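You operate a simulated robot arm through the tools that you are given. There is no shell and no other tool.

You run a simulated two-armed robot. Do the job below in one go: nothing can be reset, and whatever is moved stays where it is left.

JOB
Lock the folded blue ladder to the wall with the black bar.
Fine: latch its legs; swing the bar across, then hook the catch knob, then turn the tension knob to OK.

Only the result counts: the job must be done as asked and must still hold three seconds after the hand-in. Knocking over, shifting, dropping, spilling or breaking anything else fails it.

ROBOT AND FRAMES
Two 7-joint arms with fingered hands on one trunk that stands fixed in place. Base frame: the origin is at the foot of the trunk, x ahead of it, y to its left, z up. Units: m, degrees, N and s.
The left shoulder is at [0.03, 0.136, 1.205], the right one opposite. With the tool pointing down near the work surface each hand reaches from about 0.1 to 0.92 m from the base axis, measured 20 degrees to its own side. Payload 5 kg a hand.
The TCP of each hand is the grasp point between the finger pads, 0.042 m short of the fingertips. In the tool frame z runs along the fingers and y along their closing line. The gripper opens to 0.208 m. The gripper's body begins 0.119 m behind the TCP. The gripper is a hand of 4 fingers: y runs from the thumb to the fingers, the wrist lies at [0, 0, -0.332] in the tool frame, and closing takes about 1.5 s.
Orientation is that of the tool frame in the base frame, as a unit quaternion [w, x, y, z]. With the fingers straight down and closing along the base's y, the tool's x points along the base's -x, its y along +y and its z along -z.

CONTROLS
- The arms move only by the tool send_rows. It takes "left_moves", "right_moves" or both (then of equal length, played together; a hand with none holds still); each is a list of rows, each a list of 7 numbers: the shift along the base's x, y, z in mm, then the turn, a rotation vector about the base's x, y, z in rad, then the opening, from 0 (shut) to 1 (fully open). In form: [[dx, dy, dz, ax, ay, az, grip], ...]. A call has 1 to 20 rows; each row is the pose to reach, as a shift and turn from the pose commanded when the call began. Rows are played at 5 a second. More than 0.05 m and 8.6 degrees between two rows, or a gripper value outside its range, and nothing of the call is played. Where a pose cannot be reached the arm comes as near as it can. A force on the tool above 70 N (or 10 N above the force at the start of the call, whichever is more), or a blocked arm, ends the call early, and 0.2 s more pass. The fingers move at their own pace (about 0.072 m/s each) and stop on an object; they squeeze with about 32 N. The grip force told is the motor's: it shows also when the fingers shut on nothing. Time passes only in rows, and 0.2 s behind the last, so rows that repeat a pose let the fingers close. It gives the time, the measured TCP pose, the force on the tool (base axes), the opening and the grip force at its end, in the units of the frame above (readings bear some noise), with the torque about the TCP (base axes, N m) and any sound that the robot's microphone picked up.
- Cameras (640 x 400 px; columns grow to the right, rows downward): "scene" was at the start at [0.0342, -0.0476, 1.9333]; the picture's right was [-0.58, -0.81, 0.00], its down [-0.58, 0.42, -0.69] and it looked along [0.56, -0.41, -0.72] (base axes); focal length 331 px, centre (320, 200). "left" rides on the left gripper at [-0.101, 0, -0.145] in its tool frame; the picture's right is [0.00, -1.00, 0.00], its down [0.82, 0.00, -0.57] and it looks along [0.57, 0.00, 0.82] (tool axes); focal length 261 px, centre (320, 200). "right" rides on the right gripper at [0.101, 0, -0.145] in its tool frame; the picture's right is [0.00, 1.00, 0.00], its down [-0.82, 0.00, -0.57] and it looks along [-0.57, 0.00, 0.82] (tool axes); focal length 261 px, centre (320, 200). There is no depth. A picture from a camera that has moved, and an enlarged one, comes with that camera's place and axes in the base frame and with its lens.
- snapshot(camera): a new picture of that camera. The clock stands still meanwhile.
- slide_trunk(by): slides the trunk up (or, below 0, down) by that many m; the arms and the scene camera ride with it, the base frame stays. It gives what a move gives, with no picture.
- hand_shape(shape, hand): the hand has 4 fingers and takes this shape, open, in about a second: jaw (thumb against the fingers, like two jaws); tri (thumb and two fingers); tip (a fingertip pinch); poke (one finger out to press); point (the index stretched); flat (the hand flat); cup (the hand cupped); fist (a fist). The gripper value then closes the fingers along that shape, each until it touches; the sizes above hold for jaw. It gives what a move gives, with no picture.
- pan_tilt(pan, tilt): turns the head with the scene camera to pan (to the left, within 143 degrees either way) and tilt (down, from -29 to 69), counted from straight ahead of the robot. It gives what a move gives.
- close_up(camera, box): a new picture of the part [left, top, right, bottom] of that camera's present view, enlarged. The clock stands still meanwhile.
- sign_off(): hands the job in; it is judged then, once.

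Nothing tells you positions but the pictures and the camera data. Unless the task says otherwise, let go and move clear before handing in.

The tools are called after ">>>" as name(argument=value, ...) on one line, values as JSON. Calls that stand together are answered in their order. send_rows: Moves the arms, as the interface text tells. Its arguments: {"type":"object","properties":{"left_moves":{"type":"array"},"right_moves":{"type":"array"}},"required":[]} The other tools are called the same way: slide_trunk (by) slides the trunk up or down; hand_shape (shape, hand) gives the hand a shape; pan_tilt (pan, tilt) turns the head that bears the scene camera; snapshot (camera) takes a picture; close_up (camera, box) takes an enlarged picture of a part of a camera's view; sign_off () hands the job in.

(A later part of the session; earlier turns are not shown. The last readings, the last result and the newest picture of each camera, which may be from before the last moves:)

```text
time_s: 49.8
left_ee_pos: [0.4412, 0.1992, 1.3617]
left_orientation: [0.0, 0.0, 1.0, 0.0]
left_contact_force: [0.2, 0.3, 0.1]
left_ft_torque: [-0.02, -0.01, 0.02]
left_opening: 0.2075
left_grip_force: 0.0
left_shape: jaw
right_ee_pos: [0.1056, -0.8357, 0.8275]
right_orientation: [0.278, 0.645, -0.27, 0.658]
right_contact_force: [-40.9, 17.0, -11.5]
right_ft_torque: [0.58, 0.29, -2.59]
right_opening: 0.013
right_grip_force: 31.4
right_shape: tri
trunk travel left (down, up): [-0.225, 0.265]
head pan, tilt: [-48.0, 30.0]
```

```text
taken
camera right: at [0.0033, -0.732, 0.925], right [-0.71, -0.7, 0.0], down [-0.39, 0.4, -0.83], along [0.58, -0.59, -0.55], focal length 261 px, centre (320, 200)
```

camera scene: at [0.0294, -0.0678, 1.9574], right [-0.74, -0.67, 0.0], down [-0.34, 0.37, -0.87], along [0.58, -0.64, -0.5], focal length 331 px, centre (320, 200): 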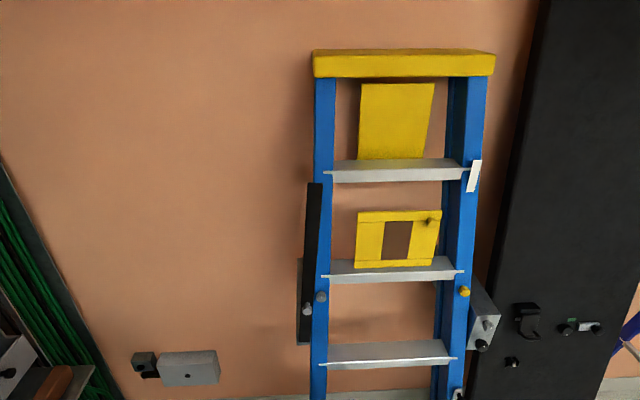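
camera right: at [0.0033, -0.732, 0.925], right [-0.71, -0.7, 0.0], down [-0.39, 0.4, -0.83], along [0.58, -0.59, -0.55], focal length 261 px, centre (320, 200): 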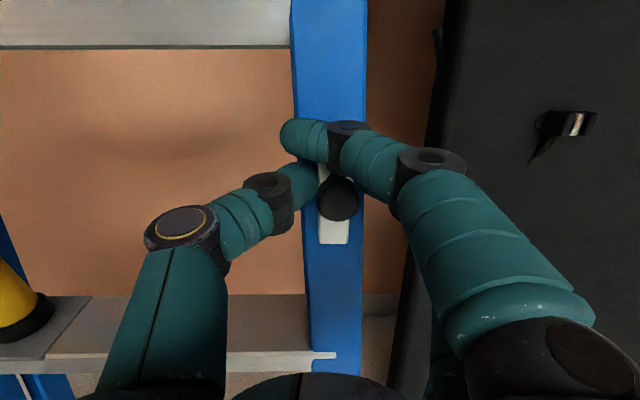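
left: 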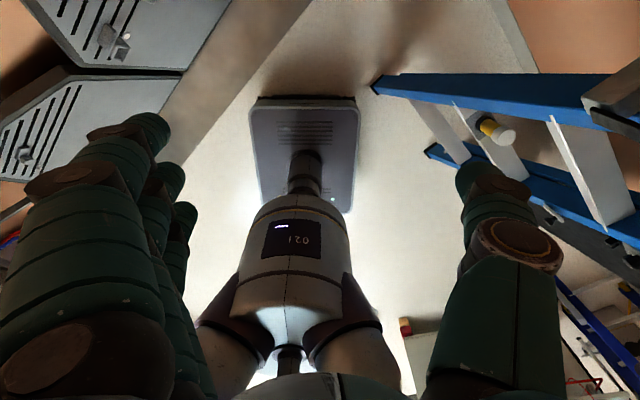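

No sideways give either. I'll unload, then test pulling the knob straight out, since it may be a pull-pin.

>>> send_rows(right_moves=[[-6, -6, 0, 0, 0, 0, 0], [-10, -8, 0, 0, 0, 0, 0], [-13, -4, 0, 0, 0, 0, 0]])

>>> send_rows(right_moves=[[-4, 4, 0, 0, 0, 0, 0], [-7, 7, 0, 0, 0, 0, 0], [-10, 10, 0, 0, 0, 0, 0], [-14, 14, 0, 0, 0, 0, 0]])

>>> snapshot(camera="right")

```text
time_s: 50.5
left_ee_pos: [0.4436, 0.1995, 1.3611]
left_orientation: [0.001, 0.0, 1.0, 0.0]
left_contact_force: [-0.1, 0.0, -1.2]
left_ft_torque: [-0.01, -0.03, -0.01]
left_opening: 0.2078
left_grip_force: 0.2
left_shape: jaw
right_ee_pos: [0.0988, -0.8405, 0.8259]
right_orientation: [0.275, 0.646, -0.266, 0.661]
right_contact_force: [-21.0, 34.9, -8.9]
right_ft_torque: [0.22, 0.31, -0.06]
right_opening: 0.0142
right_grip_force: 33.1
right_shape: tri
right hand out of reach, approached as far as the arm can: row 3
trunk travel left (down, up): [-0.225, 0.265]
head pan, tilt: [-48.0, 30.0]
```

```text
time_s: 51.5
left_ee_pos: [0.4441, 0.2, 1.3602]
left_orientation: [-0.001, 0.001, 1.0, 0.0]
left_contact_force: [0.3, -0.2, -0.5]
left_ft_torque: [0.0, 0.04, 0.0]
left_opening: 0.2078
left_grip_force: 0.1
left_shape: jaw
right_ee_pos: [0.0974, -0.8433, 0.8257]
right_orientation: [0.276, 0.645, -0.264, 0.662]
right_contact_force: [-1.4, 30.9, 8.4]
right_ft_torque: [-0.33, -0.18, 0.91]
right_opening: 0.0133
right_grip_force: 32.1
right_shape: tri
right hand out of reach, approached as far as the arm can: row 1, 2, 3, 4
trunk travel left (down, up): [-0.225, 0.265]
head pan, tilt: [-48.0, 30.0]
```

```text
taken
camera right: at [-0.006, -0.7404, 0.9241], right [-0.71, -0.71, 0.0], down [-0.39, 0.39, -0.84], along [0.59, -0.59, -0.55], focal length 261 px, centre (320, 200)
```

right: 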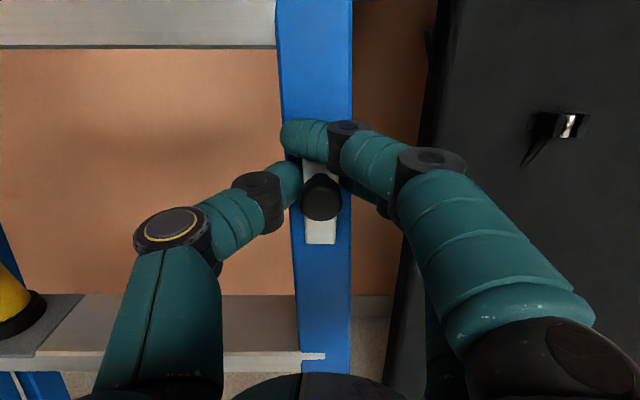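

I can't pull because the arm is at its reach limit in this orientation. I'll release, yaw the hand about 20° to the right (more natural for the arm), and see if that gives me room to pull.

>>> send_rows(right_moves=[[0, 0, 0, 0, 0, 0, 0.2], [0, 0, 0, 0, 0, 0, 0.4], [0, 0, 0, 0, 0, 0, 0.45], [0, 0, 5, 0, 0, 0, 0.45], [0, 0, 5, 0, 0, 0, 0.45]])

>>> send_rows(right_moves=[[0, 0, 0, 0, 0, -0.12, 0.45], [0, 0, 0, 0, 0, -0.24, 0.45], [0, 0, 0, 0, 0, -0.36, 0.45], [0, 0, 0, 0, 0, -0.36, 0.45]])

>>> snapshot(camera="right")

```text
time_s: 52.8
left_ee_pos: [0.4437, 0.1979, 1.361]
left_orientation: [0.0, 0.0, 1.0, 0.0]
left_contact_force: [-0.4, 0.6, 0.1]
left_ft_torque: [-0.01, -0.02, 0.02]
left_opening: 0.2081
left_grip_force: 0.1
left_shape: jaw
right_ee_pos: [0.0961, -0.8448, 0.8284]
right_orientation: [0.276, 0.645, -0.267, 0.66]
right_contact_force: [-0.9, 0.3, 0.7]
right_ft_torque: [-0.04, 0.0, 0.0]
right_opening: 0.0926
right_grip_force: 0.0
right_shape: tri
trunk travel left (down, up): [-0.225, 0.265]
head pan, tilt: [-48.0, 30.0]
```

```text
time_s: 53.8
left_ee_pos: [0.4432, 0.1969, 1.3608]
left_orientation: [0.001, 0.0, 1.0, 0.0]
left_contact_force: [-0.8, 0.1, 0.5]
left_ft_torque: [0.03, -0.11, 0.0]
left_opening: 0.2078
left_grip_force: 0.1
left_shape: jaw
right_ee_pos: [0.0954, -0.8441, 0.8271]
right_orientation: [0.388, 0.588, -0.377, 0.601]
right_contact_force: [-0.2, 0.0, 0.2]
right_ft_torque: [0.01, -0.01, 0.01]
right_opening: 0.093
right_grip_force: 0.1
right_shape: tri
trunk travel left (down, up): [-0.225, 0.265]
head pan, tilt: [-48.0, 30.0]
```

```text
taken
camera right: at [0.0357, -0.711, 0.9264], right [-0.91, -0.41, 0.0], down [-0.23, 0.5, -0.83], along [0.35, -0.76, -0.55], focal length 261 px, centre (320, 200)
```

right: 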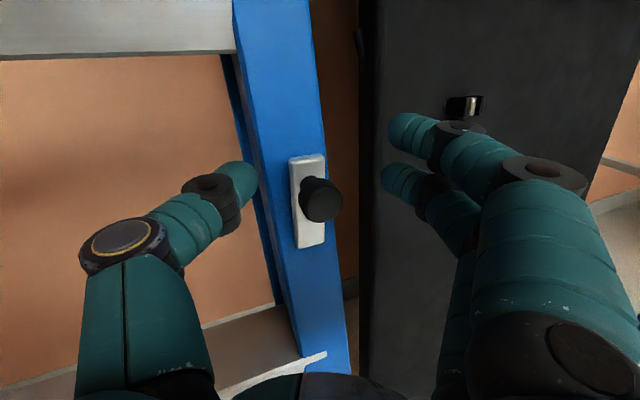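

The knob is centred in the grasp from this angle. I'll grip and pull gently outward.

>>> close_up(camera="right", box=[270, 130, 370, 270])

>>> send_rows(right_moves=[[0, 0, 0, 0, 0, 0, 0.3], [0, 0, 0, 0, 0, 0, 0.15], [0, 0, 0, 0, 0, 0, 0.0], [0, 0, 0, 0, 0, 0, 0.0], [0, 0, 0, 0, 0, 0, 0.0], [0, 0, 0, 0, 0, 0, 0.0]])

>>> send_rows(right_moves=[[-4, 4, 0, 0, 0, 0, 0], [-7, 7, 0, 0, 0, 0, 0], [-10, 10, 0, 0, 0, 0, 0], [-14, 14, 0, 0, 0, 0, 0]])

>>> snapshot(camera="right")

```text
2.86 times, centred on (320, 200) of right
camera zoom: at [0.0357, -0.711, 0.9264], right [-0.91, -0.41, 0.0], down [-0.23, 0.5, -0.83], along [0.35, -0.76, -0.55], focal length 745 px, centre (320, 200)
```

zoom: 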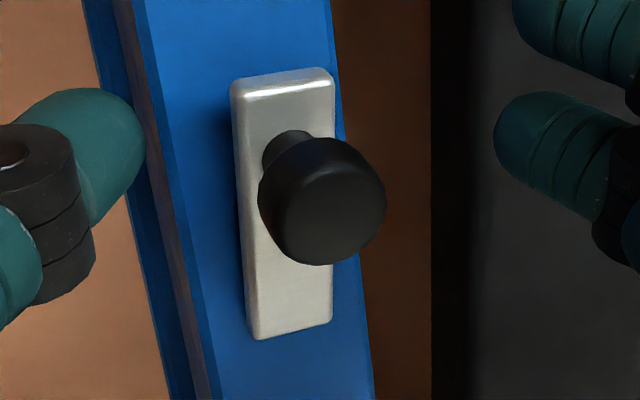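

```text
time_s: 55.1
left_ee_pos: [0.4438, 0.1982, 1.3611]
left_orientation: [0.0, 0.001, 1.0, 0.0]
left_contact_force: [-0.2, -0.2, 0.6]
left_ft_torque: [0.03, -0.03, 0.0]
left_opening: 0.2077
left_grip_force: 0.0
left_shape: jaw
right_ee_pos: [0.1002, -0.8424, 0.8287]
right_orientation: [0.387, 0.589, -0.375, 0.602]
right_contact_force: [15.2, 9.7, 0.5]
right_ft_torque: [-0.1, 0.18, 0.47]
right_opening: 0.0274
right_grip_force: 32.6
right_shape: tri
trunk travel left (down, up): [-0.225, 0.265]
head pan, tilt: [-48.0, 30.0]
```

```text
time_s: 56.1
left_ee_pos: [0.4451, 0.196, 1.3601]
left_orientation: [-0.002, -0.001, 1.0, 0.001]
left_contact_force: [-0.5, 0.2, -1.2]
left_ft_torque: [-0.04, 0.02, 0.02]
left_opening: 0.2079
left_grip_force: 0.1
left_shape: jaw
right_ee_pos: [0.0846, -0.8307, 0.8297]
right_orientation: [0.389, 0.588, -0.377, 0.601]
right_contact_force: [24.7, -26.9, 1.9]
right_ft_torque: [0.02, 0.09, 0.18]
right_opening: 0.022
right_grip_force: 32.1
right_shape: tri
trunk travel left (down, up): [-0.225, 0.265]
head pan, tilt: [-48.0, 30.0]
```

```text
taken
camera right: at [0.0244, -0.6983, 0.9271], right [-0.91, -0.42, 0.0], down [-0.23, 0.5, -0.83], along [0.35, -0.76, -0.55], focal length 261 px, centre (320, 200)
```

right: 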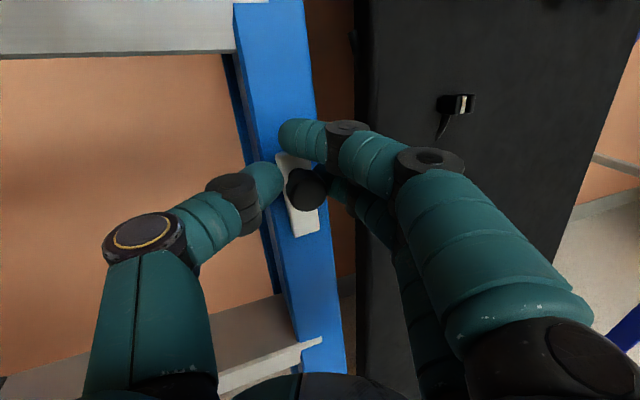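

The plate looks tilted compared with before, as if it pivots. I'll zoom to check.

>>> close_up(camera="right", box=[250, 130, 350, 270])

>>> pan_tilt(pan=-55, tilt=48)

>>> snapshot(camera="scene")

```text
2.86 times, centred on (300, 200) of right
camera zoom: at [0.0244, -0.6983, 0.9271], right [-0.91, -0.42, 0.0], down [-0.23, 0.5, -0.83], along [0.35, -0.76, -0.55], focal length 745 px, centre (377, 200)
```

zoom: 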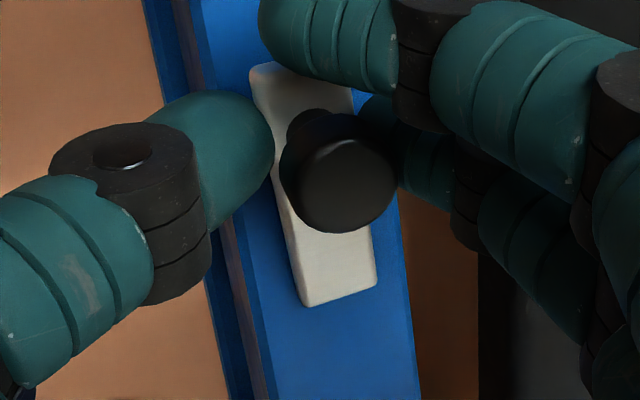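

```text
time_s: 57.0
left_ee_pos: [0.4466, 0.1966, 1.3602]
left_orientation: [-0.001, 0.0, 1.0, 0.001]
left_contact_force: [-0.5, -1.4, 0.3]
left_ft_torque: [0.0, 0.02, -0.01]
left_opening: 0.2079
left_grip_force: 0.0
left_shape: jaw
right_ee_pos: [0.0819, -0.8293, 0.8276]
right_orientation: [0.388, 0.589, -0.376, 0.601]
right_contact_force: [21.2, -21.3, 1.7]
right_ft_torque: [0.03, 0.0, 0.18]
right_opening: 0.0221
right_grip_force: 32.0
right_shape: tri
trunk travel left (down, up): [-0.225, 0.265]
head pan, tilt: [-55.0, 48.0]
```

```text
taken
camera scene: at [0.0159, -0.0666, 1.9306], right [-0.82, -0.57, 0.0], down [-0.43, 0.61, -0.67], along [0.38, -0.55, -0.74], focal length 331 px, centre (320, 200)
```

scene: 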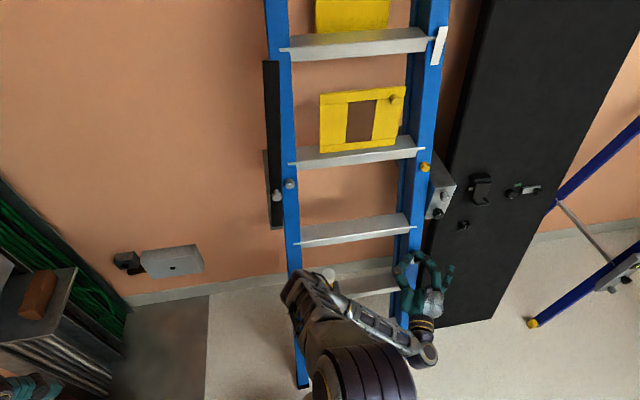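

The plate is a lever that pivots about its lower end: its top has already turned about 7° to the left. I'll relax the pull and swing the knob left along its arc, in small steps.

>>> send_rows(right_moves=[[3, -3, 0, 0, 0, 0, 0], [8, 0, -1, 0, 0, 0, 0], [12, 3, -2, 0, 0, 0, 0], [15, 6, -4, 0, 0, 0, 0], [18, 9, -6, 0, 0, 0, 0], [22, 12, -9, 0, 0, 0, 0]])

>>> snapshot(camera="right")

```text
time_s: 58.4
left_ee_pos: [0.4446, 0.1974, 1.361]
left_orientation: [0.0, 0.0, 1.0, 0.0]
left_contact_force: [0.5, 0.1, 0.6]
left_ft_torque: [-0.02, 0.03, 0.02]
left_opening: 0.208
left_grip_force: 0.1
left_shape: jaw
right_ee_pos: [0.1023, -0.8173, 0.8191]
right_orientation: [0.39, 0.587, -0.377, 0.601]
right_contact_force: [-6.0, -7.8, 8.9]
right_ft_torque: [-0.49, 0.25, -0.33]
right_opening: 0.0199
right_grip_force: 32.1
right_shape: tri
trunk travel left (down, up): [-0.225, 0.265]
head pan, tilt: [-55.0, 48.0]
```

```text
taken
camera right: at [0.0415, -0.6846, 0.9179], right [-0.91, -0.41, 0.0], down [-0.23, 0.5, -0.83], along [0.34, -0.76, -0.55], focal length 261 px, centre (320, 200)
```

right: 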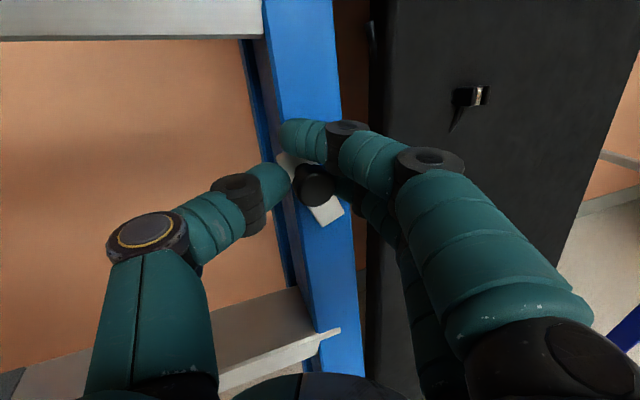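

The lever turns smoothly, now about 35°. I'll continue the arc toward horizontal.

>>> send_rows(right_moves=[[4, 4, -5, 0, 0, 0, 0], [8, 8, -10, 0, 0, 0, 0], [11, 11, -17, 0, 0, 0, 0], [14, 14, -24, 0, 0, 0, 0], [16, 16, -31, 0, 0, 0, 0], [17, 17, -38, 0, 0, 0, 0]])

>>> snapshot(camera="right")

```text
time_s: 59.4
left_ee_pos: [0.4435, 0.1988, 1.3607]
left_orientation: [-0.001, 0.0, 1.0, 0.001]
left_contact_force: [0.0, -1.0, -0.3]
left_ft_torque: [0.27, 0.09, 0.01]
left_opening: 0.2079
left_grip_force: 0.0
left_shape: jaw
right_ee_pos: [0.1088, -0.807, 0.8086]
right_orientation: [0.402, 0.58, -0.372, 0.602]
right_contact_force: [-22.9, 18.6, 31.1]
right_ft_torque: [-1.64, -0.04, -0.88]
right_opening: 0.0205
right_grip_force: 31.9
right_shape: tri
trunk travel left (down, up): [-0.225, 0.265]
head pan, tilt: [-55.0, 48.0]
stopped in row 4 (right hand): the force on the tool passed its limit at 73 N (the readings are from after the stop); the commanded pose is now the measured one
```

```text
taken
camera right: at [0.0514, -0.6707, 0.9036], right [-0.92, -0.4, 0.01], down [-0.22, 0.48, -0.85], along [0.33, -0.78, -0.53], focal length 261 px, centre (320, 200)
```

right: 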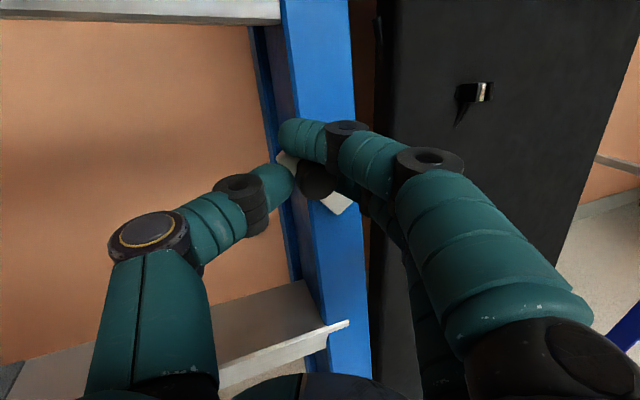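

The force limit tripped, likely because the rail leans toward me as I move down. I'll zoom to measure the lever angle.

>>> close_up(camera="right", box=[260, 110, 380, 260])

>>> close_up(camera="scene", box=[380, 220, 460, 320])

```text
2.67 times, centred on (320, 185) of right
camera zoom: at [0.0514, -0.6707, 0.9036], right [-0.92, -0.4, 0.01], down [-0.22, 0.48, -0.85], along [0.33, -0.78, -0.53], focal length 695 px, centre (320, 240)
```

zoom: 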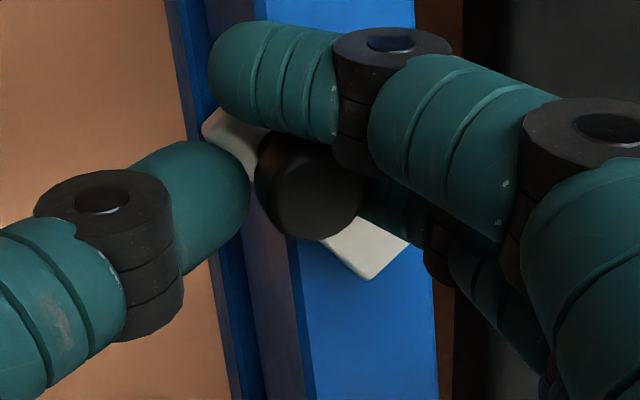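

```text
4.00 times, centred on (420, 270) of scene
camera zoom: at [0.013, -0.0633, 1.9306], right [-0.82, -0.57, 0.0], down [-0.43, 0.61, -0.67], along [0.38, -0.55, -0.74], focal length 1323 px, centre (-80, -80)
```

zoom: 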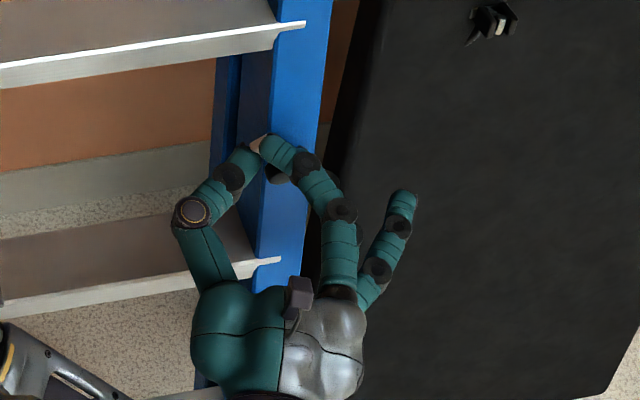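

The lever is now about 50° over. I'll ease outward a little and continue down the arc, following the rail's lean.

>>> send_rows(right_moves=[[-3, 3, 1, 0, 0, 0, 0], [-2, 6, -4, 0, 0, 0, 0], [0, 10, -10, 0, 0, 0, 0], [0, 13, -17, 0, 0, 0, 0], [1, 16, -25, 0, 0, 0, 0], [0, 18, -32, 0, 0, 0, 0], [-1, 19, -38, 0, 0, 0, 0]])

>>> snapshot(camera="right")

```text
time_s: 60.4
left_ee_pos: [0.4426, 0.1986, 1.3615]
left_orientation: [0.0, 0.0, 1.0, -0.001]
left_contact_force: [1.1, -1.3, 0.5]
left_ft_torque: [0.15, 0.04, -0.04]
left_opening: 0.2081
left_grip_force: 0.1
left_shape: jaw
right_ee_pos: [0.1119, -0.8004, 0.8013]
right_orientation: [0.408, 0.575, -0.365, 0.608]
right_contact_force: [-14.2, -2.0, 29.2]
right_ft_torque: [-1.81, 0.22, -0.66]
right_opening: 0.0175
right_grip_force: 32.5
right_shape: tri
trunk travel left (down, up): [-0.225, 0.265]
head pan, tilt: [-55.0, 48.0]
stopped in row 5 (right hand): the force on the tool passed its limit at 74 N (the readings are from after the stop); the commanded pose is now the measured one
```

```text
taken
camera right: at [0.0538, -0.661, 0.8941], right [-0.92, -0.4, 0.02], down [-0.22, 0.46, -0.86], along [0.34, -0.79, -0.51], focal length 261 px, centre (320, 200)
```

right: 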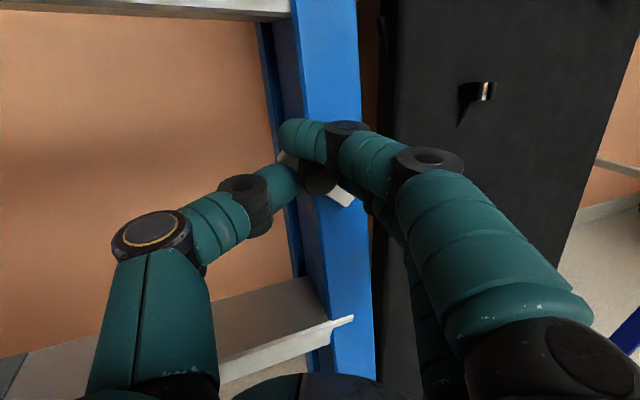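

Resistance again. I'll open the fingers to see where the lever really stands.

>>> send_rows(right_moves=[[-2, 2, 3, 0, 0, 0, 0.1], [-3, 3, 6, 0, 0, 0, 0.3], [-3, 3, 8, 0, 0, 0, 0.45], [-3, 3, 8, 0, 0, 0, 0.45], [-3, 3, 8, 0, 0, 0, 0.45]])

>>> snapshot(camera="right")

>>> close_up(camera="right", box=[260, 110, 380, 260])

```text
time_s: 61.6
left_ee_pos: [0.4447, 0.1982, 1.3604]
left_orientation: [0.0, 0.0, 1.0, 0.0]
left_contact_force: [-0.5, -0.1, -0.1]
left_ft_torque: [0.03, 0.02, -0.04]
left_opening: 0.2078
left_grip_force: 0.0
left_shape: jaw
right_ee_pos: [0.1126, -0.7954, 0.8068]
right_orientation: [0.403, 0.578, -0.368, 0.607]
right_contact_force: [-0.3, 0.3, 0.3]
right_ft_torque: [-0.03, 0.0, 0.03]
right_opening: 0.0927
right_grip_force: 0.1
right_shape: tri
trunk travel left (down, up): [-0.225, 0.265]
head pan, tilt: [-55.0, 48.0]
```

```text
taken
camera right: at [0.0537, -0.6578, 0.8988], right [-0.91, -0.41, 0.01], down [-0.22, 0.47, -0.85], along [0.34, -0.78, -0.52], focal length 261 px, centre (320, 200)
```

right: 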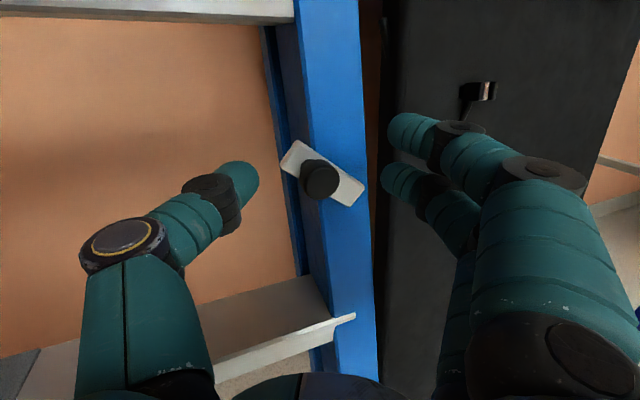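

```text
2.67 times, centred on (320, 185) of right
camera zoom: at [0.0537, -0.6578, 0.8988], right [-0.91, -0.41, 0.01], down [-0.22, 0.47, -0.85], along [0.34, -0.78, -0.52], focal length 695 px, centre (320, 240)
```

zoom: 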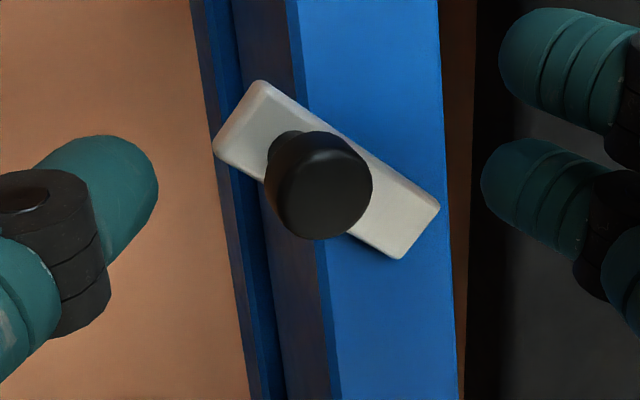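

The lever is about 52° over. I'll re-grip with better centring and test once more whether it travels further or is at its stop.

>>> send_rows(right_moves=[[0, 0, 8, 0, 0, 0, 0.45], [-2, 0, 10, 0, 0, 0, 0.3], [-2, 0, 10, 0, 0, 0, 0.15], [-2, 0, 10, 0, 0, 0, 0.0], [-2, 0, 10, 0, 0, 0, 0.0], [-2, 0, 10, 0, 0, 0, 0.0]])

>>> snapshot(camera="right")

>>> send_rows(right_moves=[[1, 3, -4, 0, 0, 0, 0], [2, 6, -8, 0, 0, 0, 0], [3, 9, -12, 0, 0, 0, 0], [4, 11, -16, 0, 0, 0, 0]])

>>> snapshot(camera="right")

```text
time_s: 63.0
left_ee_pos: [0.4443, 0.1982, 1.3602]
left_orientation: [0.0, -0.001, 1.0, -0.001]
left_contact_force: [0.5, 0.2, -0.5]
left_ft_torque: [-0.01, 0.03, 0.01]
left_opening: 0.2078
left_grip_force: 0.2
left_shape: jaw
right_ee_pos: [0.1128, -0.795, 0.8158]
right_orientation: [0.402, 0.578, -0.366, 0.609]
right_contact_force: [6.8, 3.7, 2.7]
right_ft_torque: [-0.03, -0.2, 0.45]
right_opening: 0.0255
right_grip_force: 31.1
right_shape: tri
trunk travel left (down, up): [-0.225, 0.265]
head pan, tilt: [-55.0, 48.0]
```

```text
taken
camera right: at [0.0523, -0.658, 0.9088], right [-0.91, -0.41, 0.01], down [-0.22, 0.47, -0.85], along [0.34, -0.78, -0.52], focal length 261 px, centre (320, 200)
```

right: 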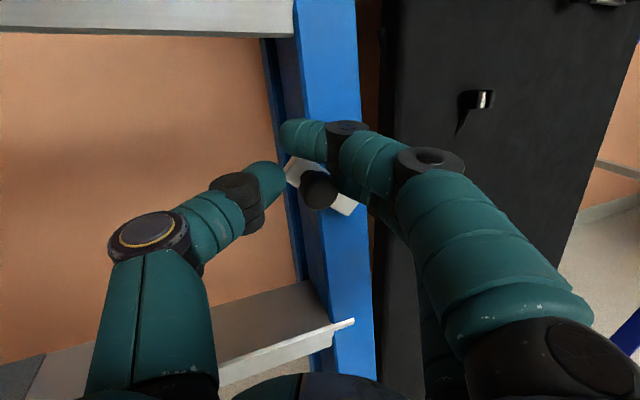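

```text
time_s: 64.0
left_ee_pos: [0.4442, 0.1978, 1.3612]
left_orientation: [0.0, 0.0, 1.0, 0.0]
left_contact_force: [-0.4, 0.1, 0.2]
left_ft_torque: [-0.01, -0.02, 0.05]
left_opening: 0.2075
left_grip_force: 0.1
left_shape: jaw
right_ee_pos: [0.1152, -0.7844, 0.7994]
right_orientation: [0.403, 0.578, -0.368, 0.607]
right_contact_force: [11.2, -5.3, 2.3]
right_ft_torque: [-0.06, -0.04, 0.49]
right_opening: 0.0186
right_grip_force: 31.9
right_shape: tri
trunk travel left (down, up): [-0.225, 0.265]
head pan, tilt: [-55.0, 48.0]
```

```text
taken
camera right: at [0.0552, -0.647, 0.8926], right [-0.91, -0.41, 0.01], down [-0.22, 0.47, -0.85], along [0.34, -0.78, -0.52], focal length 261 px, centre (320, 200)
```

right: 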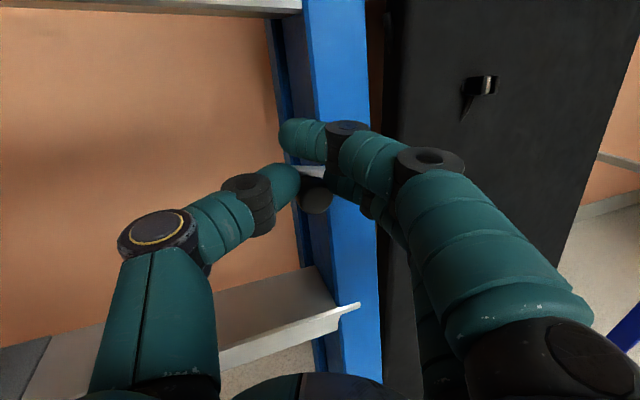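

The lever moved further with little force. I'll continue down the arc.

>>> send_rows(right_moves=[[-1, 3, -5, 0, 0, 0, 0], [-1, 5, -10, 0, 0, 0, 0], [-2, 6, -15, 0, 0, 0, 0], [-3, 7, -20, 0, 0, 0, 0]])

>>> snapshot(camera="right")

>>> close_up(camera="right", box=[260, 110, 380, 260])

```text
time_s: 65.0
left_ee_pos: [0.4435, 0.1993, 1.3612]
left_orientation: [0.0, 0.0, 1.0, 0.0]
left_contact_force: [1.1, -0.3, 0.0]
left_ft_torque: [0.13, -0.01, 0.0]
left_opening: 0.2081
left_grip_force: 0.1
left_shape: jaw
right_ee_pos: [0.115, -0.7802, 0.7923]
right_orientation: [0.408, 0.572, -0.359, 0.614]
right_contact_force: [1.7, 9.0, 32.3]
right_ft_torque: [-0.69, -0.39, 0.36]
right_opening: 0.0174
right_grip_force: 32.0
right_shape: tri
trunk travel left (down, up): [-0.225, 0.265]
head pan, tilt: [-55.0, 48.0]
stopped in row 4 (right hand): the force on the tool passed its limit at 74 N (the readings are from after the stop); the commanded pose is now the measured one
```

```text
taken
camera right: at [0.0537, -0.6408, 0.881], right [-0.91, -0.41, 0.02], down [-0.22, 0.45, -0.87], along [0.35, -0.8, -0.5], focal length 261 px, centre (320, 200)
```

right: 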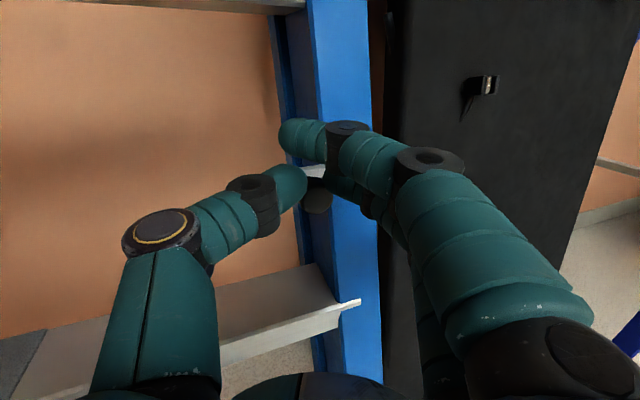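

```text
2.67 times, centred on (320, 185) of right
camera zoom: at [0.0537, -0.6408, 0.881], right [-0.91, -0.41, 0.02], down [-0.22, 0.45, -0.87], along [0.35, -0.8, -0.5], focal length 695 px, centre (320, 240)
```

zoom: 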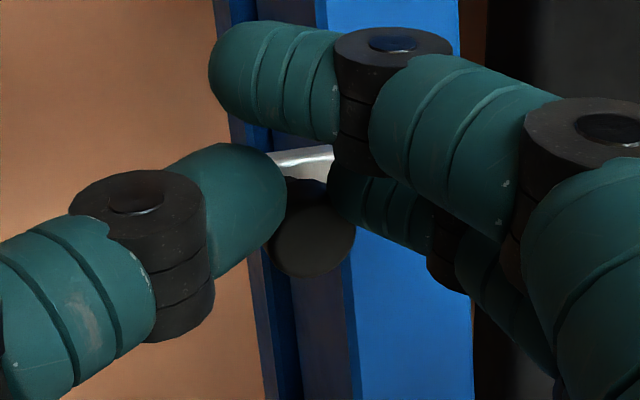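

The plate's edge looks near horizontal. I'll release and look.

>>> send_rows(right_moves=[[0, 0, 3, 0, 0, 0, 0.1], [-2, 2, 6, 0, 0, 0, 0.3], [-2, 2, 6, 0, 0, 0, 0.45], [-2, 2, 6, 0, 0, 0, 0.45], [-2, 2, 6, 0, 0, 0, 0.45]])

>>> snapshot(camera="right")

>>> close_up(camera="right", box=[260, 110, 380, 260])

```text
time_s: 66.2
left_ee_pos: [0.4435, 0.198, 1.3606]
left_orientation: [0.0, 0.0, 1.0, 0.0]
left_contact_force: [-1.5, 0.0, -0.6]
left_ft_torque: [-0.06, -0.01, -0.02]
left_opening: 0.2078
left_grip_force: 0.0
left_shape: jaw
right_ee_pos: [0.1104, -0.7783, 0.7934]
right_orientation: [0.406, 0.574, -0.362, 0.612]
right_contact_force: [0.7, 0.5, 0.4]
right_ft_torque: [0.0, -0.03, -0.01]
right_opening: 0.0927
right_grip_force: 0.1
right_shape: tri
trunk travel left (down, up): [-0.225, 0.265]
head pan, tilt: [-55.0, 48.0]
```

```text
taken
camera right: at [0.0513, -0.6393, 0.8837], right [-0.91, -0.41, 0.02], down [-0.22, 0.45, -0.86], along [0.34, -0.79, -0.51], focal length 261 px, centre (320, 200)
```

right: 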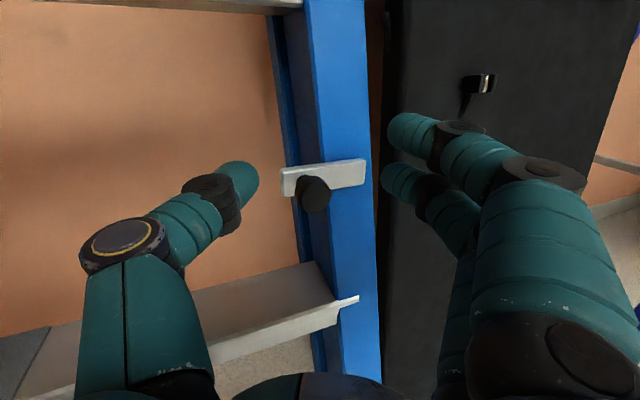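

```text
2.67 times, centred on (320, 185) of right
camera zoom: at [0.0513, -0.6393, 0.8837], right [-0.91, -0.41, 0.02], down [-0.22, 0.45, -0.86], along [0.34, -0.79, -0.51], focal length 695 px, centre (320, 240)
```

zoom: 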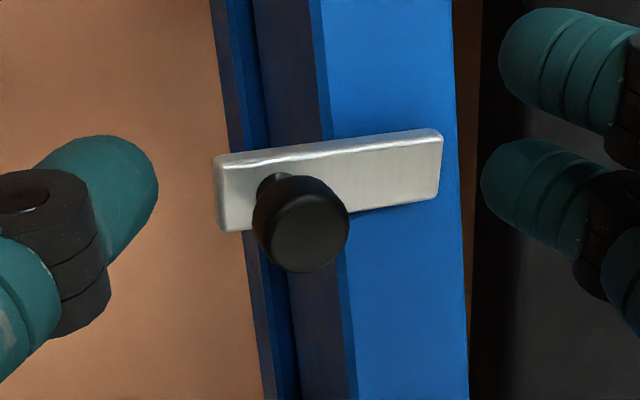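

The lever is now horizontal, spanning the front rail and the rear leg, so the legs are latched. I'll lift the right hand clear upward and back off, then view the scene to plan the bar swing with the left hand.

>>> send_rows(right_moves=[[-3, 3, 20, 0, 0, 0, 0.45], [-6, 6, 40, 0, 0, 0, 0.5], [-8, 10, 60, 0, 0, 0, 0.5], [-8, 20, 80, 0, 0, 0, 0.5], [-8, 40, 80, 0, 0, 0, 0.5], [-8, 60, 80, 0, 0, 0, 0.5]])

>>> snapshot(camera="right")

>>> pan_tilt(pan=-45, tilt=45)

>>> snapshot(camera="scene")

```text
time_s: 67.6
left_ee_pos: [0.4439, 0.1984, 1.3601]
left_orientation: [-0.001, 0.0, 1.0, 0.0]
left_contact_force: [0.5, 0.2, -0.9]
left_ft_torque: [-0.04, 0.01, 0.03]
left_opening: 0.2078
left_grip_force: 0.0
left_shape: jaw
right_ee_pos: [0.102, -0.7173, 0.8739]
right_orientation: [0.406, 0.574, -0.362, 0.612]
right_contact_force: [0.2, 0.3, -0.4]
right_ft_torque: [-0.01, 0.0, -0.07]
right_opening: 0.103
right_grip_force: 0.0
right_shape: tri
trunk travel left (down, up): [-0.225, 0.265]
head pan, tilt: [-55.0, 48.0]
```

```text
taken
camera right: at [0.042, -0.5789, 0.9636], right [-0.91, -0.41, 0.02], down [-0.22, 0.45, -0.86], along [0.34, -0.79, -0.5], focal length 261 px, centre (320, 200)
```

right: 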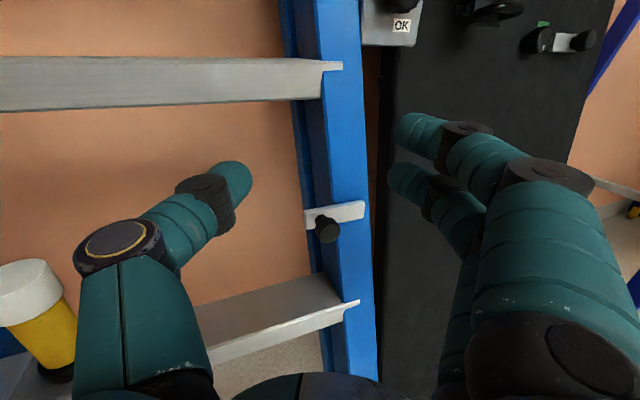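

```text
time_s: 68.3
left_ee_pos: [0.4433, 0.1983, 1.3606]
left_orientation: [0.0, 0.0, 1.0, 0.0]
left_contact_force: [0.2, -0.4, 0.2]
left_ft_torque: [-0.01, 0.02, -0.02]
left_opening: 0.2079
left_grip_force: 0.0
left_shape: jaw
right_ee_pos: [0.1016, -0.7185, 0.8731]
right_orientation: [0.406, 0.574, -0.361, 0.612]
right_contact_force: [0.7, 0.2, -0.5]
right_ft_torque: [0.01, -0.01, -0.01]
right_opening: 0.1031
right_grip_force: 0.1
right_shape: tri
trunk travel left (down, up): [-0.225, 0.265]
head pan, tilt: [-45.0, 45.0]
```

```text
taken
camera scene: at [0.0263, -0.0581, 1.9348], right [-0.71, -0.71, 0.0], down [-0.5, 0.5, -0.71], along [0.5, -0.5, -0.71], focal length 331 px, centre (320, 200)
```

scene: 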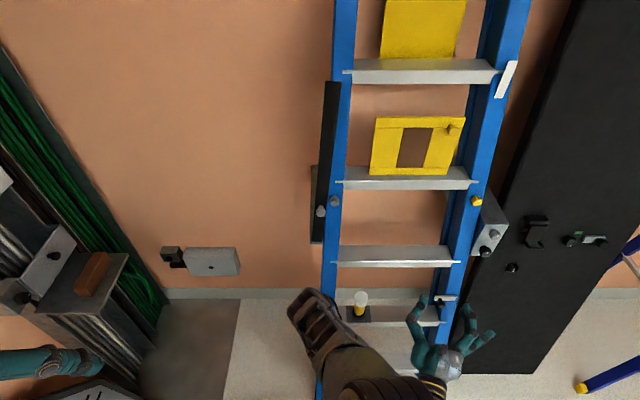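

The latch stays horizontal. The right elbow juts forward near the bar, so I'll bring the left hand in from above, tilted 45° down toward the wall, to take the bar's grey knob. First I'll yaw and move it partway.

>>> send_rows(left_moves=[[0, -40, 10, 0, 0, -0.131, 1], [0, -80, 20, 0, 0, -0.262, 1], [0, -120, 20, 0, 0, -0.393, 1], [0, -160, 20, 0, 0, -0.524, 1], [0, -200, 20, 0, 0, -0.654, 1], [0, -240, 20, 0, 0, -0.785, 1], [0, -280, 20, 0, 0, -0.785, 1], [0, -320, 20, 0, 0, -0.785, 1]])

>>> send_rows(left_moves=[[0, -30, 0, -0.092, -0.092, 0, 1], [0, -60, 0, -0.185, -0.185, 0, 1], [0, -90, 0, -0.278, -0.278, 0, 1], [0, -120, 0, -0.37, -0.37, 0, 1], [0, -150, 0, -0.463, -0.463, 0, 1], [0, -180, 0, -0.555, -0.555, 0, 1], [0, -220, 0, -0.555, -0.555, 0, 1], [0, -260, 0, -0.555, -0.555, 0, 1]])

>>> snapshot(camera="left")

>>> snapshot(camera="scene")

```text
time_s: 70.1
left_ee_pos: [0.4411, -0.1241, 1.3808]
left_orientation: [-0.001, 0.382, 0.924, 0.001]
left_contact_force: [-0.3, -1.5, -0.5]
left_ft_torque: [0.15, 0.04, -0.02]
left_opening: 0.208
left_grip_force: 0.1
left_shape: jaw
right_ee_pos: [0.102, -0.7188, 0.8733]
right_orientation: [0.407, 0.574, -0.362, 0.612]
right_contact_force: [0.0, -0.9, -0.1]
right_ft_torque: [-0.05, -0.02, 0.03]
right_opening: 0.103
right_grip_force: 0.1
right_shape: tri
trunk travel left (down, up): [-0.225, 0.265]
head pan, tilt: [-45.0, 45.0]
```

```text
time_s: 71.9
left_ee_pos: [0.4451, -0.3885, 1.3806]
left_orientation: [0.353, 0.354, 0.854, -0.146]
left_contact_force: [-0.1, -1.9, -0.3]
left_ft_torque: [0.1, -0.04, 0.01]
left_opening: 0.2081
left_grip_force: 0.1
left_shape: jaw
right_ee_pos: [0.1029, -0.7179, 0.8732]
right_orientation: [0.407, 0.574, -0.363, 0.611]
right_contact_force: [-0.3, -0.6, 0.0]
right_ft_torque: [-0.06, -0.05, 0.07]
right_opening: 0.1031
right_grip_force: 0.0
right_shape: tri
trunk travel left (down, up): [-0.225, 0.265]
head pan, tilt: [-45.0, 45.0]
```

```text
taken
camera left: at [0.4238, -0.3663, 1.5539], right [-0.7, -0.71, 0.0], down [-0.7, 0.69, -0.17], along [0.12, -0.12, -0.98], focal length 261 px, centre (320, 200)
```

left: 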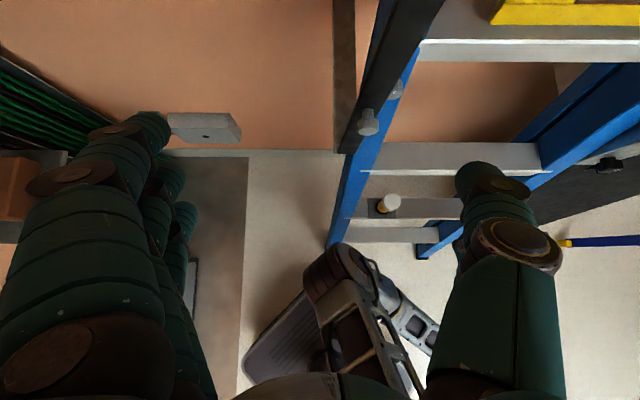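

```text
taken
camera scene: at [0.0259, -0.0605, 1.9347], right [-0.71, -0.71, 0.0], down [-0.5, 0.5, -0.71], along [0.5, -0.5, -0.71], focal length 331 px, centre (320, 200)
```

scene: 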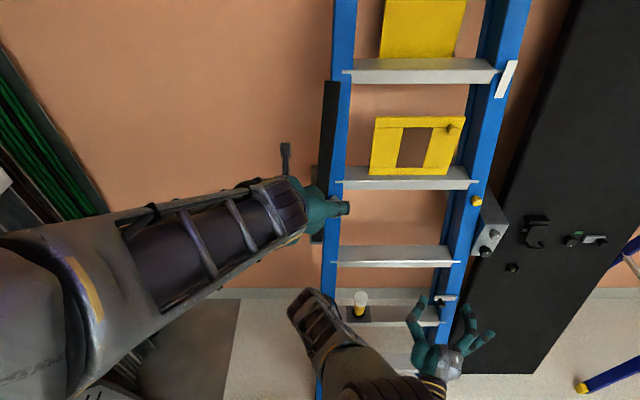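

The bar knob is confirmed at about d≈0.72, s≈0.024, z≈1.23. I'll move the left hand to a pre-grasp above and in front of it with fingers partly closed.

>>> send_rows(left_moves=[[0, -22, -20, 0, 0, 0, 0.45], [-1, -44, -40, 0, 0, 0, 0.42], [-2, -66, -60, 0, 0, 0, 0.42], [-3, -88, -80, 0, 0, 0, 0.42], [-3, -88, -80, 0, 0, 0, 0.42]])

>>> snapshot(camera="left")

```text
time_s: 73.3
left_ee_pos: [0.4589, -0.4651, 1.3477]
left_orientation: [0.364, 0.329, 0.854, -0.174]
left_contact_force: [0.6, 1.1, -0.7]
left_ft_torque: [0.0, 0.02, -0.03]
left_opening: 0.0883
left_grip_force: 0.1
left_shape: jaw
right_ee_pos: [0.1015, -0.7178, 0.8721]
right_orientation: [0.407, 0.574, -0.362, 0.611]
right_contact_force: [0.0, -0.6, 0.1]
right_ft_torque: [0.02, -0.02, -0.02]
right_opening: 0.1031
right_grip_force: 0.1
right_shape: tri
trunk travel left (down, up): [-0.225, 0.265]
head pan, tilt: [-45.0, 45.0]
stopped in row 5 (left hand): the arm was blocked; the commanded pose is now the measured one
```

```text
taken
camera left: at [0.4396, -0.4302, 1.5179], right [-0.69, -0.73, 0.06], down [-0.72, 0.66, -0.22], along [0.12, -0.19, -0.97], focal length 261 px, centre (320, 200)
```

left: 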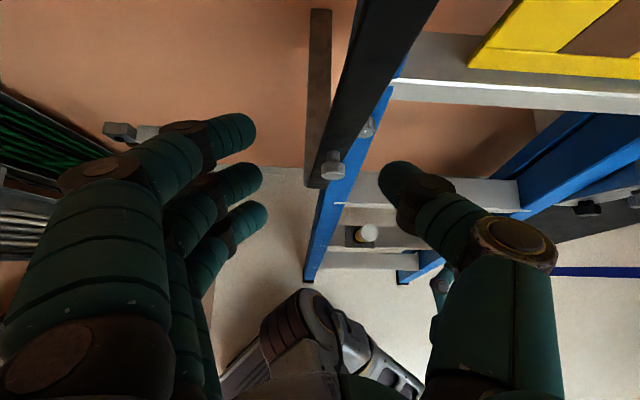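

The left arm was blocked on something not at the hand. I'll check with the scene camera.

>>> pan_tilt(pan=-30, tilt=65)

>>> snapshot(camera="scene")

```text
time_s: 74.2
left_ee_pos: [0.4592, -0.4647, 1.3473]
left_orientation: [0.364, 0.329, 0.854, -0.173]
left_contact_force: [-0.2, 0.3, 0.5]
left_ft_torque: [0.03, 0.0, 0.04]
left_opening: 0.0881
left_grip_force: 0.1
left_shape: jaw
right_ee_pos: [0.1019, -0.7175, 0.8732]
right_orientation: [0.407, 0.574, -0.362, 0.612]
right_contact_force: [0.2, -0.7, -0.4]
right_ft_torque: [0.0, 0.01, -0.02]
right_opening: 0.1031
right_grip_force: 0.1
right_shape: tri
trunk travel left (down, up): [-0.225, 0.265]
head pan, tilt: [-30.0, 65.0]
```

```text
taken
camera scene: at [0.0215, -0.0312, 1.9098], right [-0.5, -0.87, 0.0], down [-0.78, 0.45, -0.42], along [0.37, -0.21, -0.91], focal length 331 px, centre (320, 200)
```

scene: 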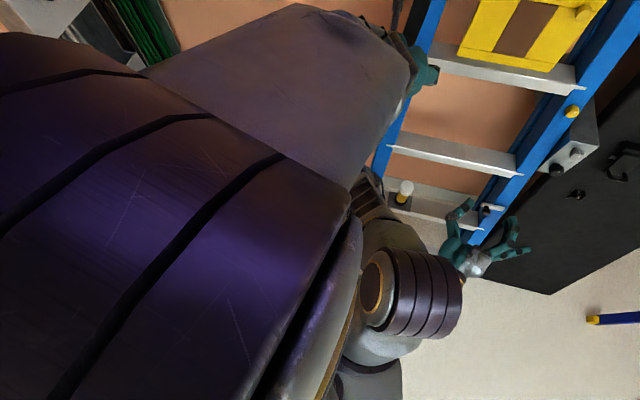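

The left elbow is crowding the right shoulder. I'll withdraw the left arm the way it came and use the right hand for the bar instead.

>>> send_rows(left_moves=[[0, 22, 10, 0, 0, 0, 1], [0, 44, 20, 0, 0, 0, 1], [0, 66, 30, 0, 0, 0, 1], [0, 88, 35, 0, 0, 0, 1]])

>>> send_rows(left_moves=[[0, 30, 0, 0.092, 0.092, 0, 1], [0, 60, 0, 0.185, 0.185, 0, 1], [0, 90, 0, 0.278, 0.278, 0, 1], [0, 120, 0, 0.37, 0.37, 0, 1], [0, 150, 0, 0.463, 0.463, 0, 1], [0, 180, 0, 0.555, 0.555, 0, 1], [0, 220, 0, 0.555, 0.555, 0, 1], [0, 260, 0, 0.555, 0.555, 0, 1]])

>>> send_rows(left_moves=[[0, 40, 0, 0, 0, 0.131, 1], [0, 80, 0, 0, 0, 0.262, 1], [0, 120, 0, 0, 0, 0.393, 1], [0, 160, 0, 0, 0, 0.524, 1], [0, 200, 0, 0, 0, 0.654, 1], [0, 240, 0, 0, 0, 0.785, 1], [0, 280, 0, 0, 0, 0.785, 1], [0, 320, 0, 0, 0, 0.785, 1]])

>>> pan_tilt(pan=-45, tilt=45)

>>> snapshot(camera="scene")

```text
time_s: 75.2
left_ee_pos: [0.4595, -0.3763, 1.3807]
left_orientation: [0.364, 0.331, 0.853, -0.173]
left_contact_force: [0.6, 0.0, 0.3]
left_ft_torque: [-0.03, -0.01, 0.02]
left_opening: 0.2078
left_grip_force: 0.0
left_shape: jaw
right_ee_pos: [0.1029, -0.7174, 0.8737]
right_orientation: [0.407, 0.574, -0.361, 0.612]
right_contact_force: [0.7, -0.2, -0.2]
right_ft_torque: [0.01, -0.02, -0.05]
right_opening: 0.1031
right_grip_force: 0.1
right_shape: tri
trunk travel left (down, up): [-0.225, 0.265]
head pan, tilt: [-30.0, 65.0]
```

```text
time_s: 77.0
left_ee_pos: [0.458, -0.1155, 1.3819]
left_orientation: [0.015, 0.356, 0.934, -0.018]
left_contact_force: [0.8, 0.4, -0.3]
left_ft_torque: [-0.1, 0.05, -0.02]
left_opening: 0.2077
left_grip_force: 0.0
left_shape: jaw
right_ee_pos: [0.1022, -0.7181, 0.8736]
right_orientation: [0.407, 0.574, -0.362, 0.611]
right_contact_force: [0.2, 0.2, -0.7]
right_ft_torque: [0.03, 0.05, -0.03]
right_opening: 0.1031
right_grip_force: 0.0
right_shape: tri
trunk travel left (down, up): [-0.225, 0.265]
head pan, tilt: [-30.0, 65.0]
```

```text
time_s: 78.8
left_ee_pos: [0.4576, 0.2018, 1.384]
left_orientation: [0.023, -0.027, 0.999, -0.01]
left_contact_force: [0.1, -0.3, 0.2]
left_ft_torque: [-0.08, -0.04, 0.01]
left_opening: 0.208
left_grip_force: 0.0
left_shape: jaw
right_ee_pos: [0.1014, -0.7176, 0.8732]
right_orientation: [0.407, 0.574, -0.362, 0.612]
right_contact_force: [-0.2, 0.3, 0.1]
right_ft_torque: [0.01, 0.01, 0.03]
right_opening: 0.103
right_grip_force: 0.0
right_shape: tri
trunk travel left (down, up): [-0.225, 0.265]
head pan, tilt: [-30.0, 65.0]
```

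```text
time_s: 79.6
left_ee_pos: [0.4577, 0.2013, 1.3861]
left_orientation: [0.021, -0.028, 0.999, -0.01]
left_contact_force: [0.2, 0.0, 0.6]
left_ft_torque: [-0.03, -0.04, 0.0]
left_opening: 0.2079
left_grip_force: 0.2
left_shape: jaw
right_ee_pos: [0.1023, -0.7181, 0.8732]
right_orientation: [0.407, 0.574, -0.362, 0.612]
right_contact_force: [-0.6, 0.8, 0.3]
right_ft_torque: [-0.01, 0.03, 0.0]
right_opening: 0.1029
right_grip_force: 0.1
right_shape: tri
trunk travel left (down, up): [-0.225, 0.265]
head pan, tilt: [-45.0, 45.0]
```

```text
taken
camera scene: at [0.0262, -0.0575, 1.9348], right [-0.71, -0.71, 0.0], down [-0.5, 0.5, -0.71], along [0.5, -0.5, -0.71], focal length 331 px, centre (320, 200)
```

scene: 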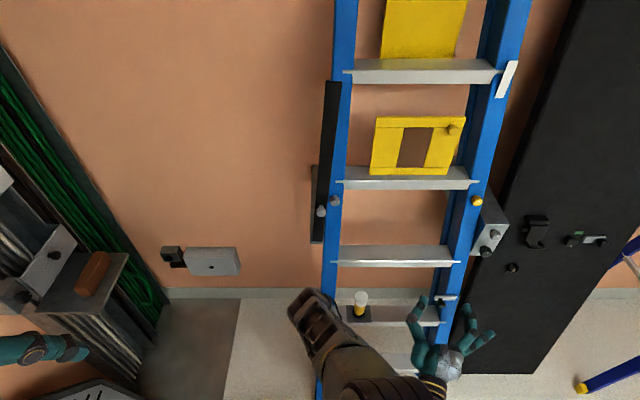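

Left arm is clear. The bar pivots near z≈1.06 with its knob at s≈0.025, z≈1.224. I'll bring the right hand up and left while pitching it 45° down to take that knob from above.

>>> send_rows(right_moves=[[14, 14, 42, 0.091, 0.059, 0.042, 0.5], [28, 28, 84, 0.182, 0.119, 0.083, 0.5], [42, 42, 126, 0.273, 0.178, 0.125, 0.5], [56, 56, 168, 0.365, 0.237, 0.166, 0.5], [70, 70, 210, 0.456, 0.296, 0.208, 0.5], [84, 84, 252, 0.547, 0.356, 0.249, 0.5], [98, 98, 294, 0.638, 0.415, 0.291, 0.5], [112, 112, 336, 0.729, 0.474, 0.332, 0.5], [126, 126, 376, 0.729, 0.474, 0.332, 0.5], [140, 140, 416, 0.729, 0.474, 0.332, 0.5]])

>>> snapshot(camera="right")

>>> snapshot(camera="scene")

```text
time_s: 81.8
left_ee_pos: [0.4587, 0.2012, 1.3845]
left_orientation: [0.022, -0.028, 0.999, -0.01]
left_contact_force: [-0.2, 0.8, 0.0]
left_ft_torque: [-0.03, 0.04, 0.03]
left_opening: 0.2081
left_grip_force: 0.0
left_shape: jaw
right_ee_pos: [0.2418, -0.6976, 1.0335]
right_orientation: [0.201, 0.785, -0.325, 0.488]
right_contact_force: [0.6, 0.4, 0.3]
right_ft_torque: [0.03, 0.01, -0.07]
right_opening: 0.1037
right_grip_force: 0.1
right_shape: tri
right hand out of reach, approached as far as the arm can: row 4, 5, 6, 7, 8, 9, 10
trunk travel left (down, up): [-0.225, 0.265]
head pan, tilt: [-45.0, 45.0]
```

```text
taken
camera right: at [0.1817, -0.6386, 1.1893], right [-0.71, -0.71, 0.0], down [-0.62, 0.62, -0.48], along [0.34, -0.34, -0.88], focal length 261 px, centre (320, 200)
```

right: 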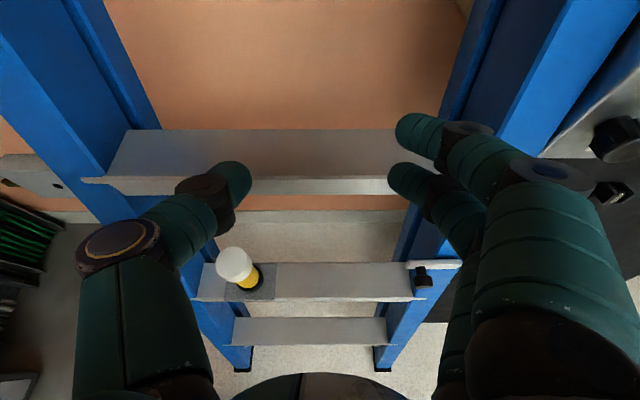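

```text
taken
camera scene: at [0.027, -0.0575, 1.9348], right [-0.71, -0.71, 0.0], down [-0.5, 0.5, -0.71], along [0.5, -0.5, -0.71], focal length 331 px, centre (320, 200)
```

scene: 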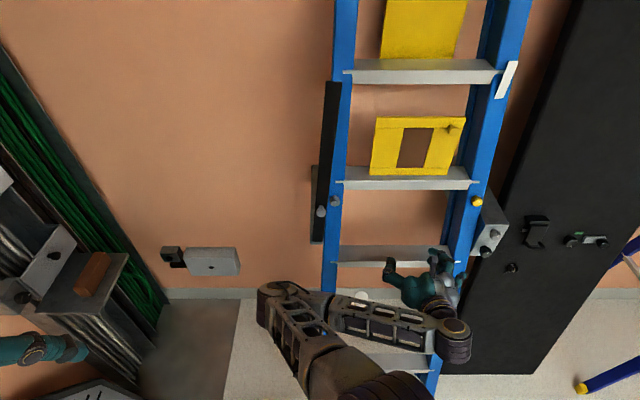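

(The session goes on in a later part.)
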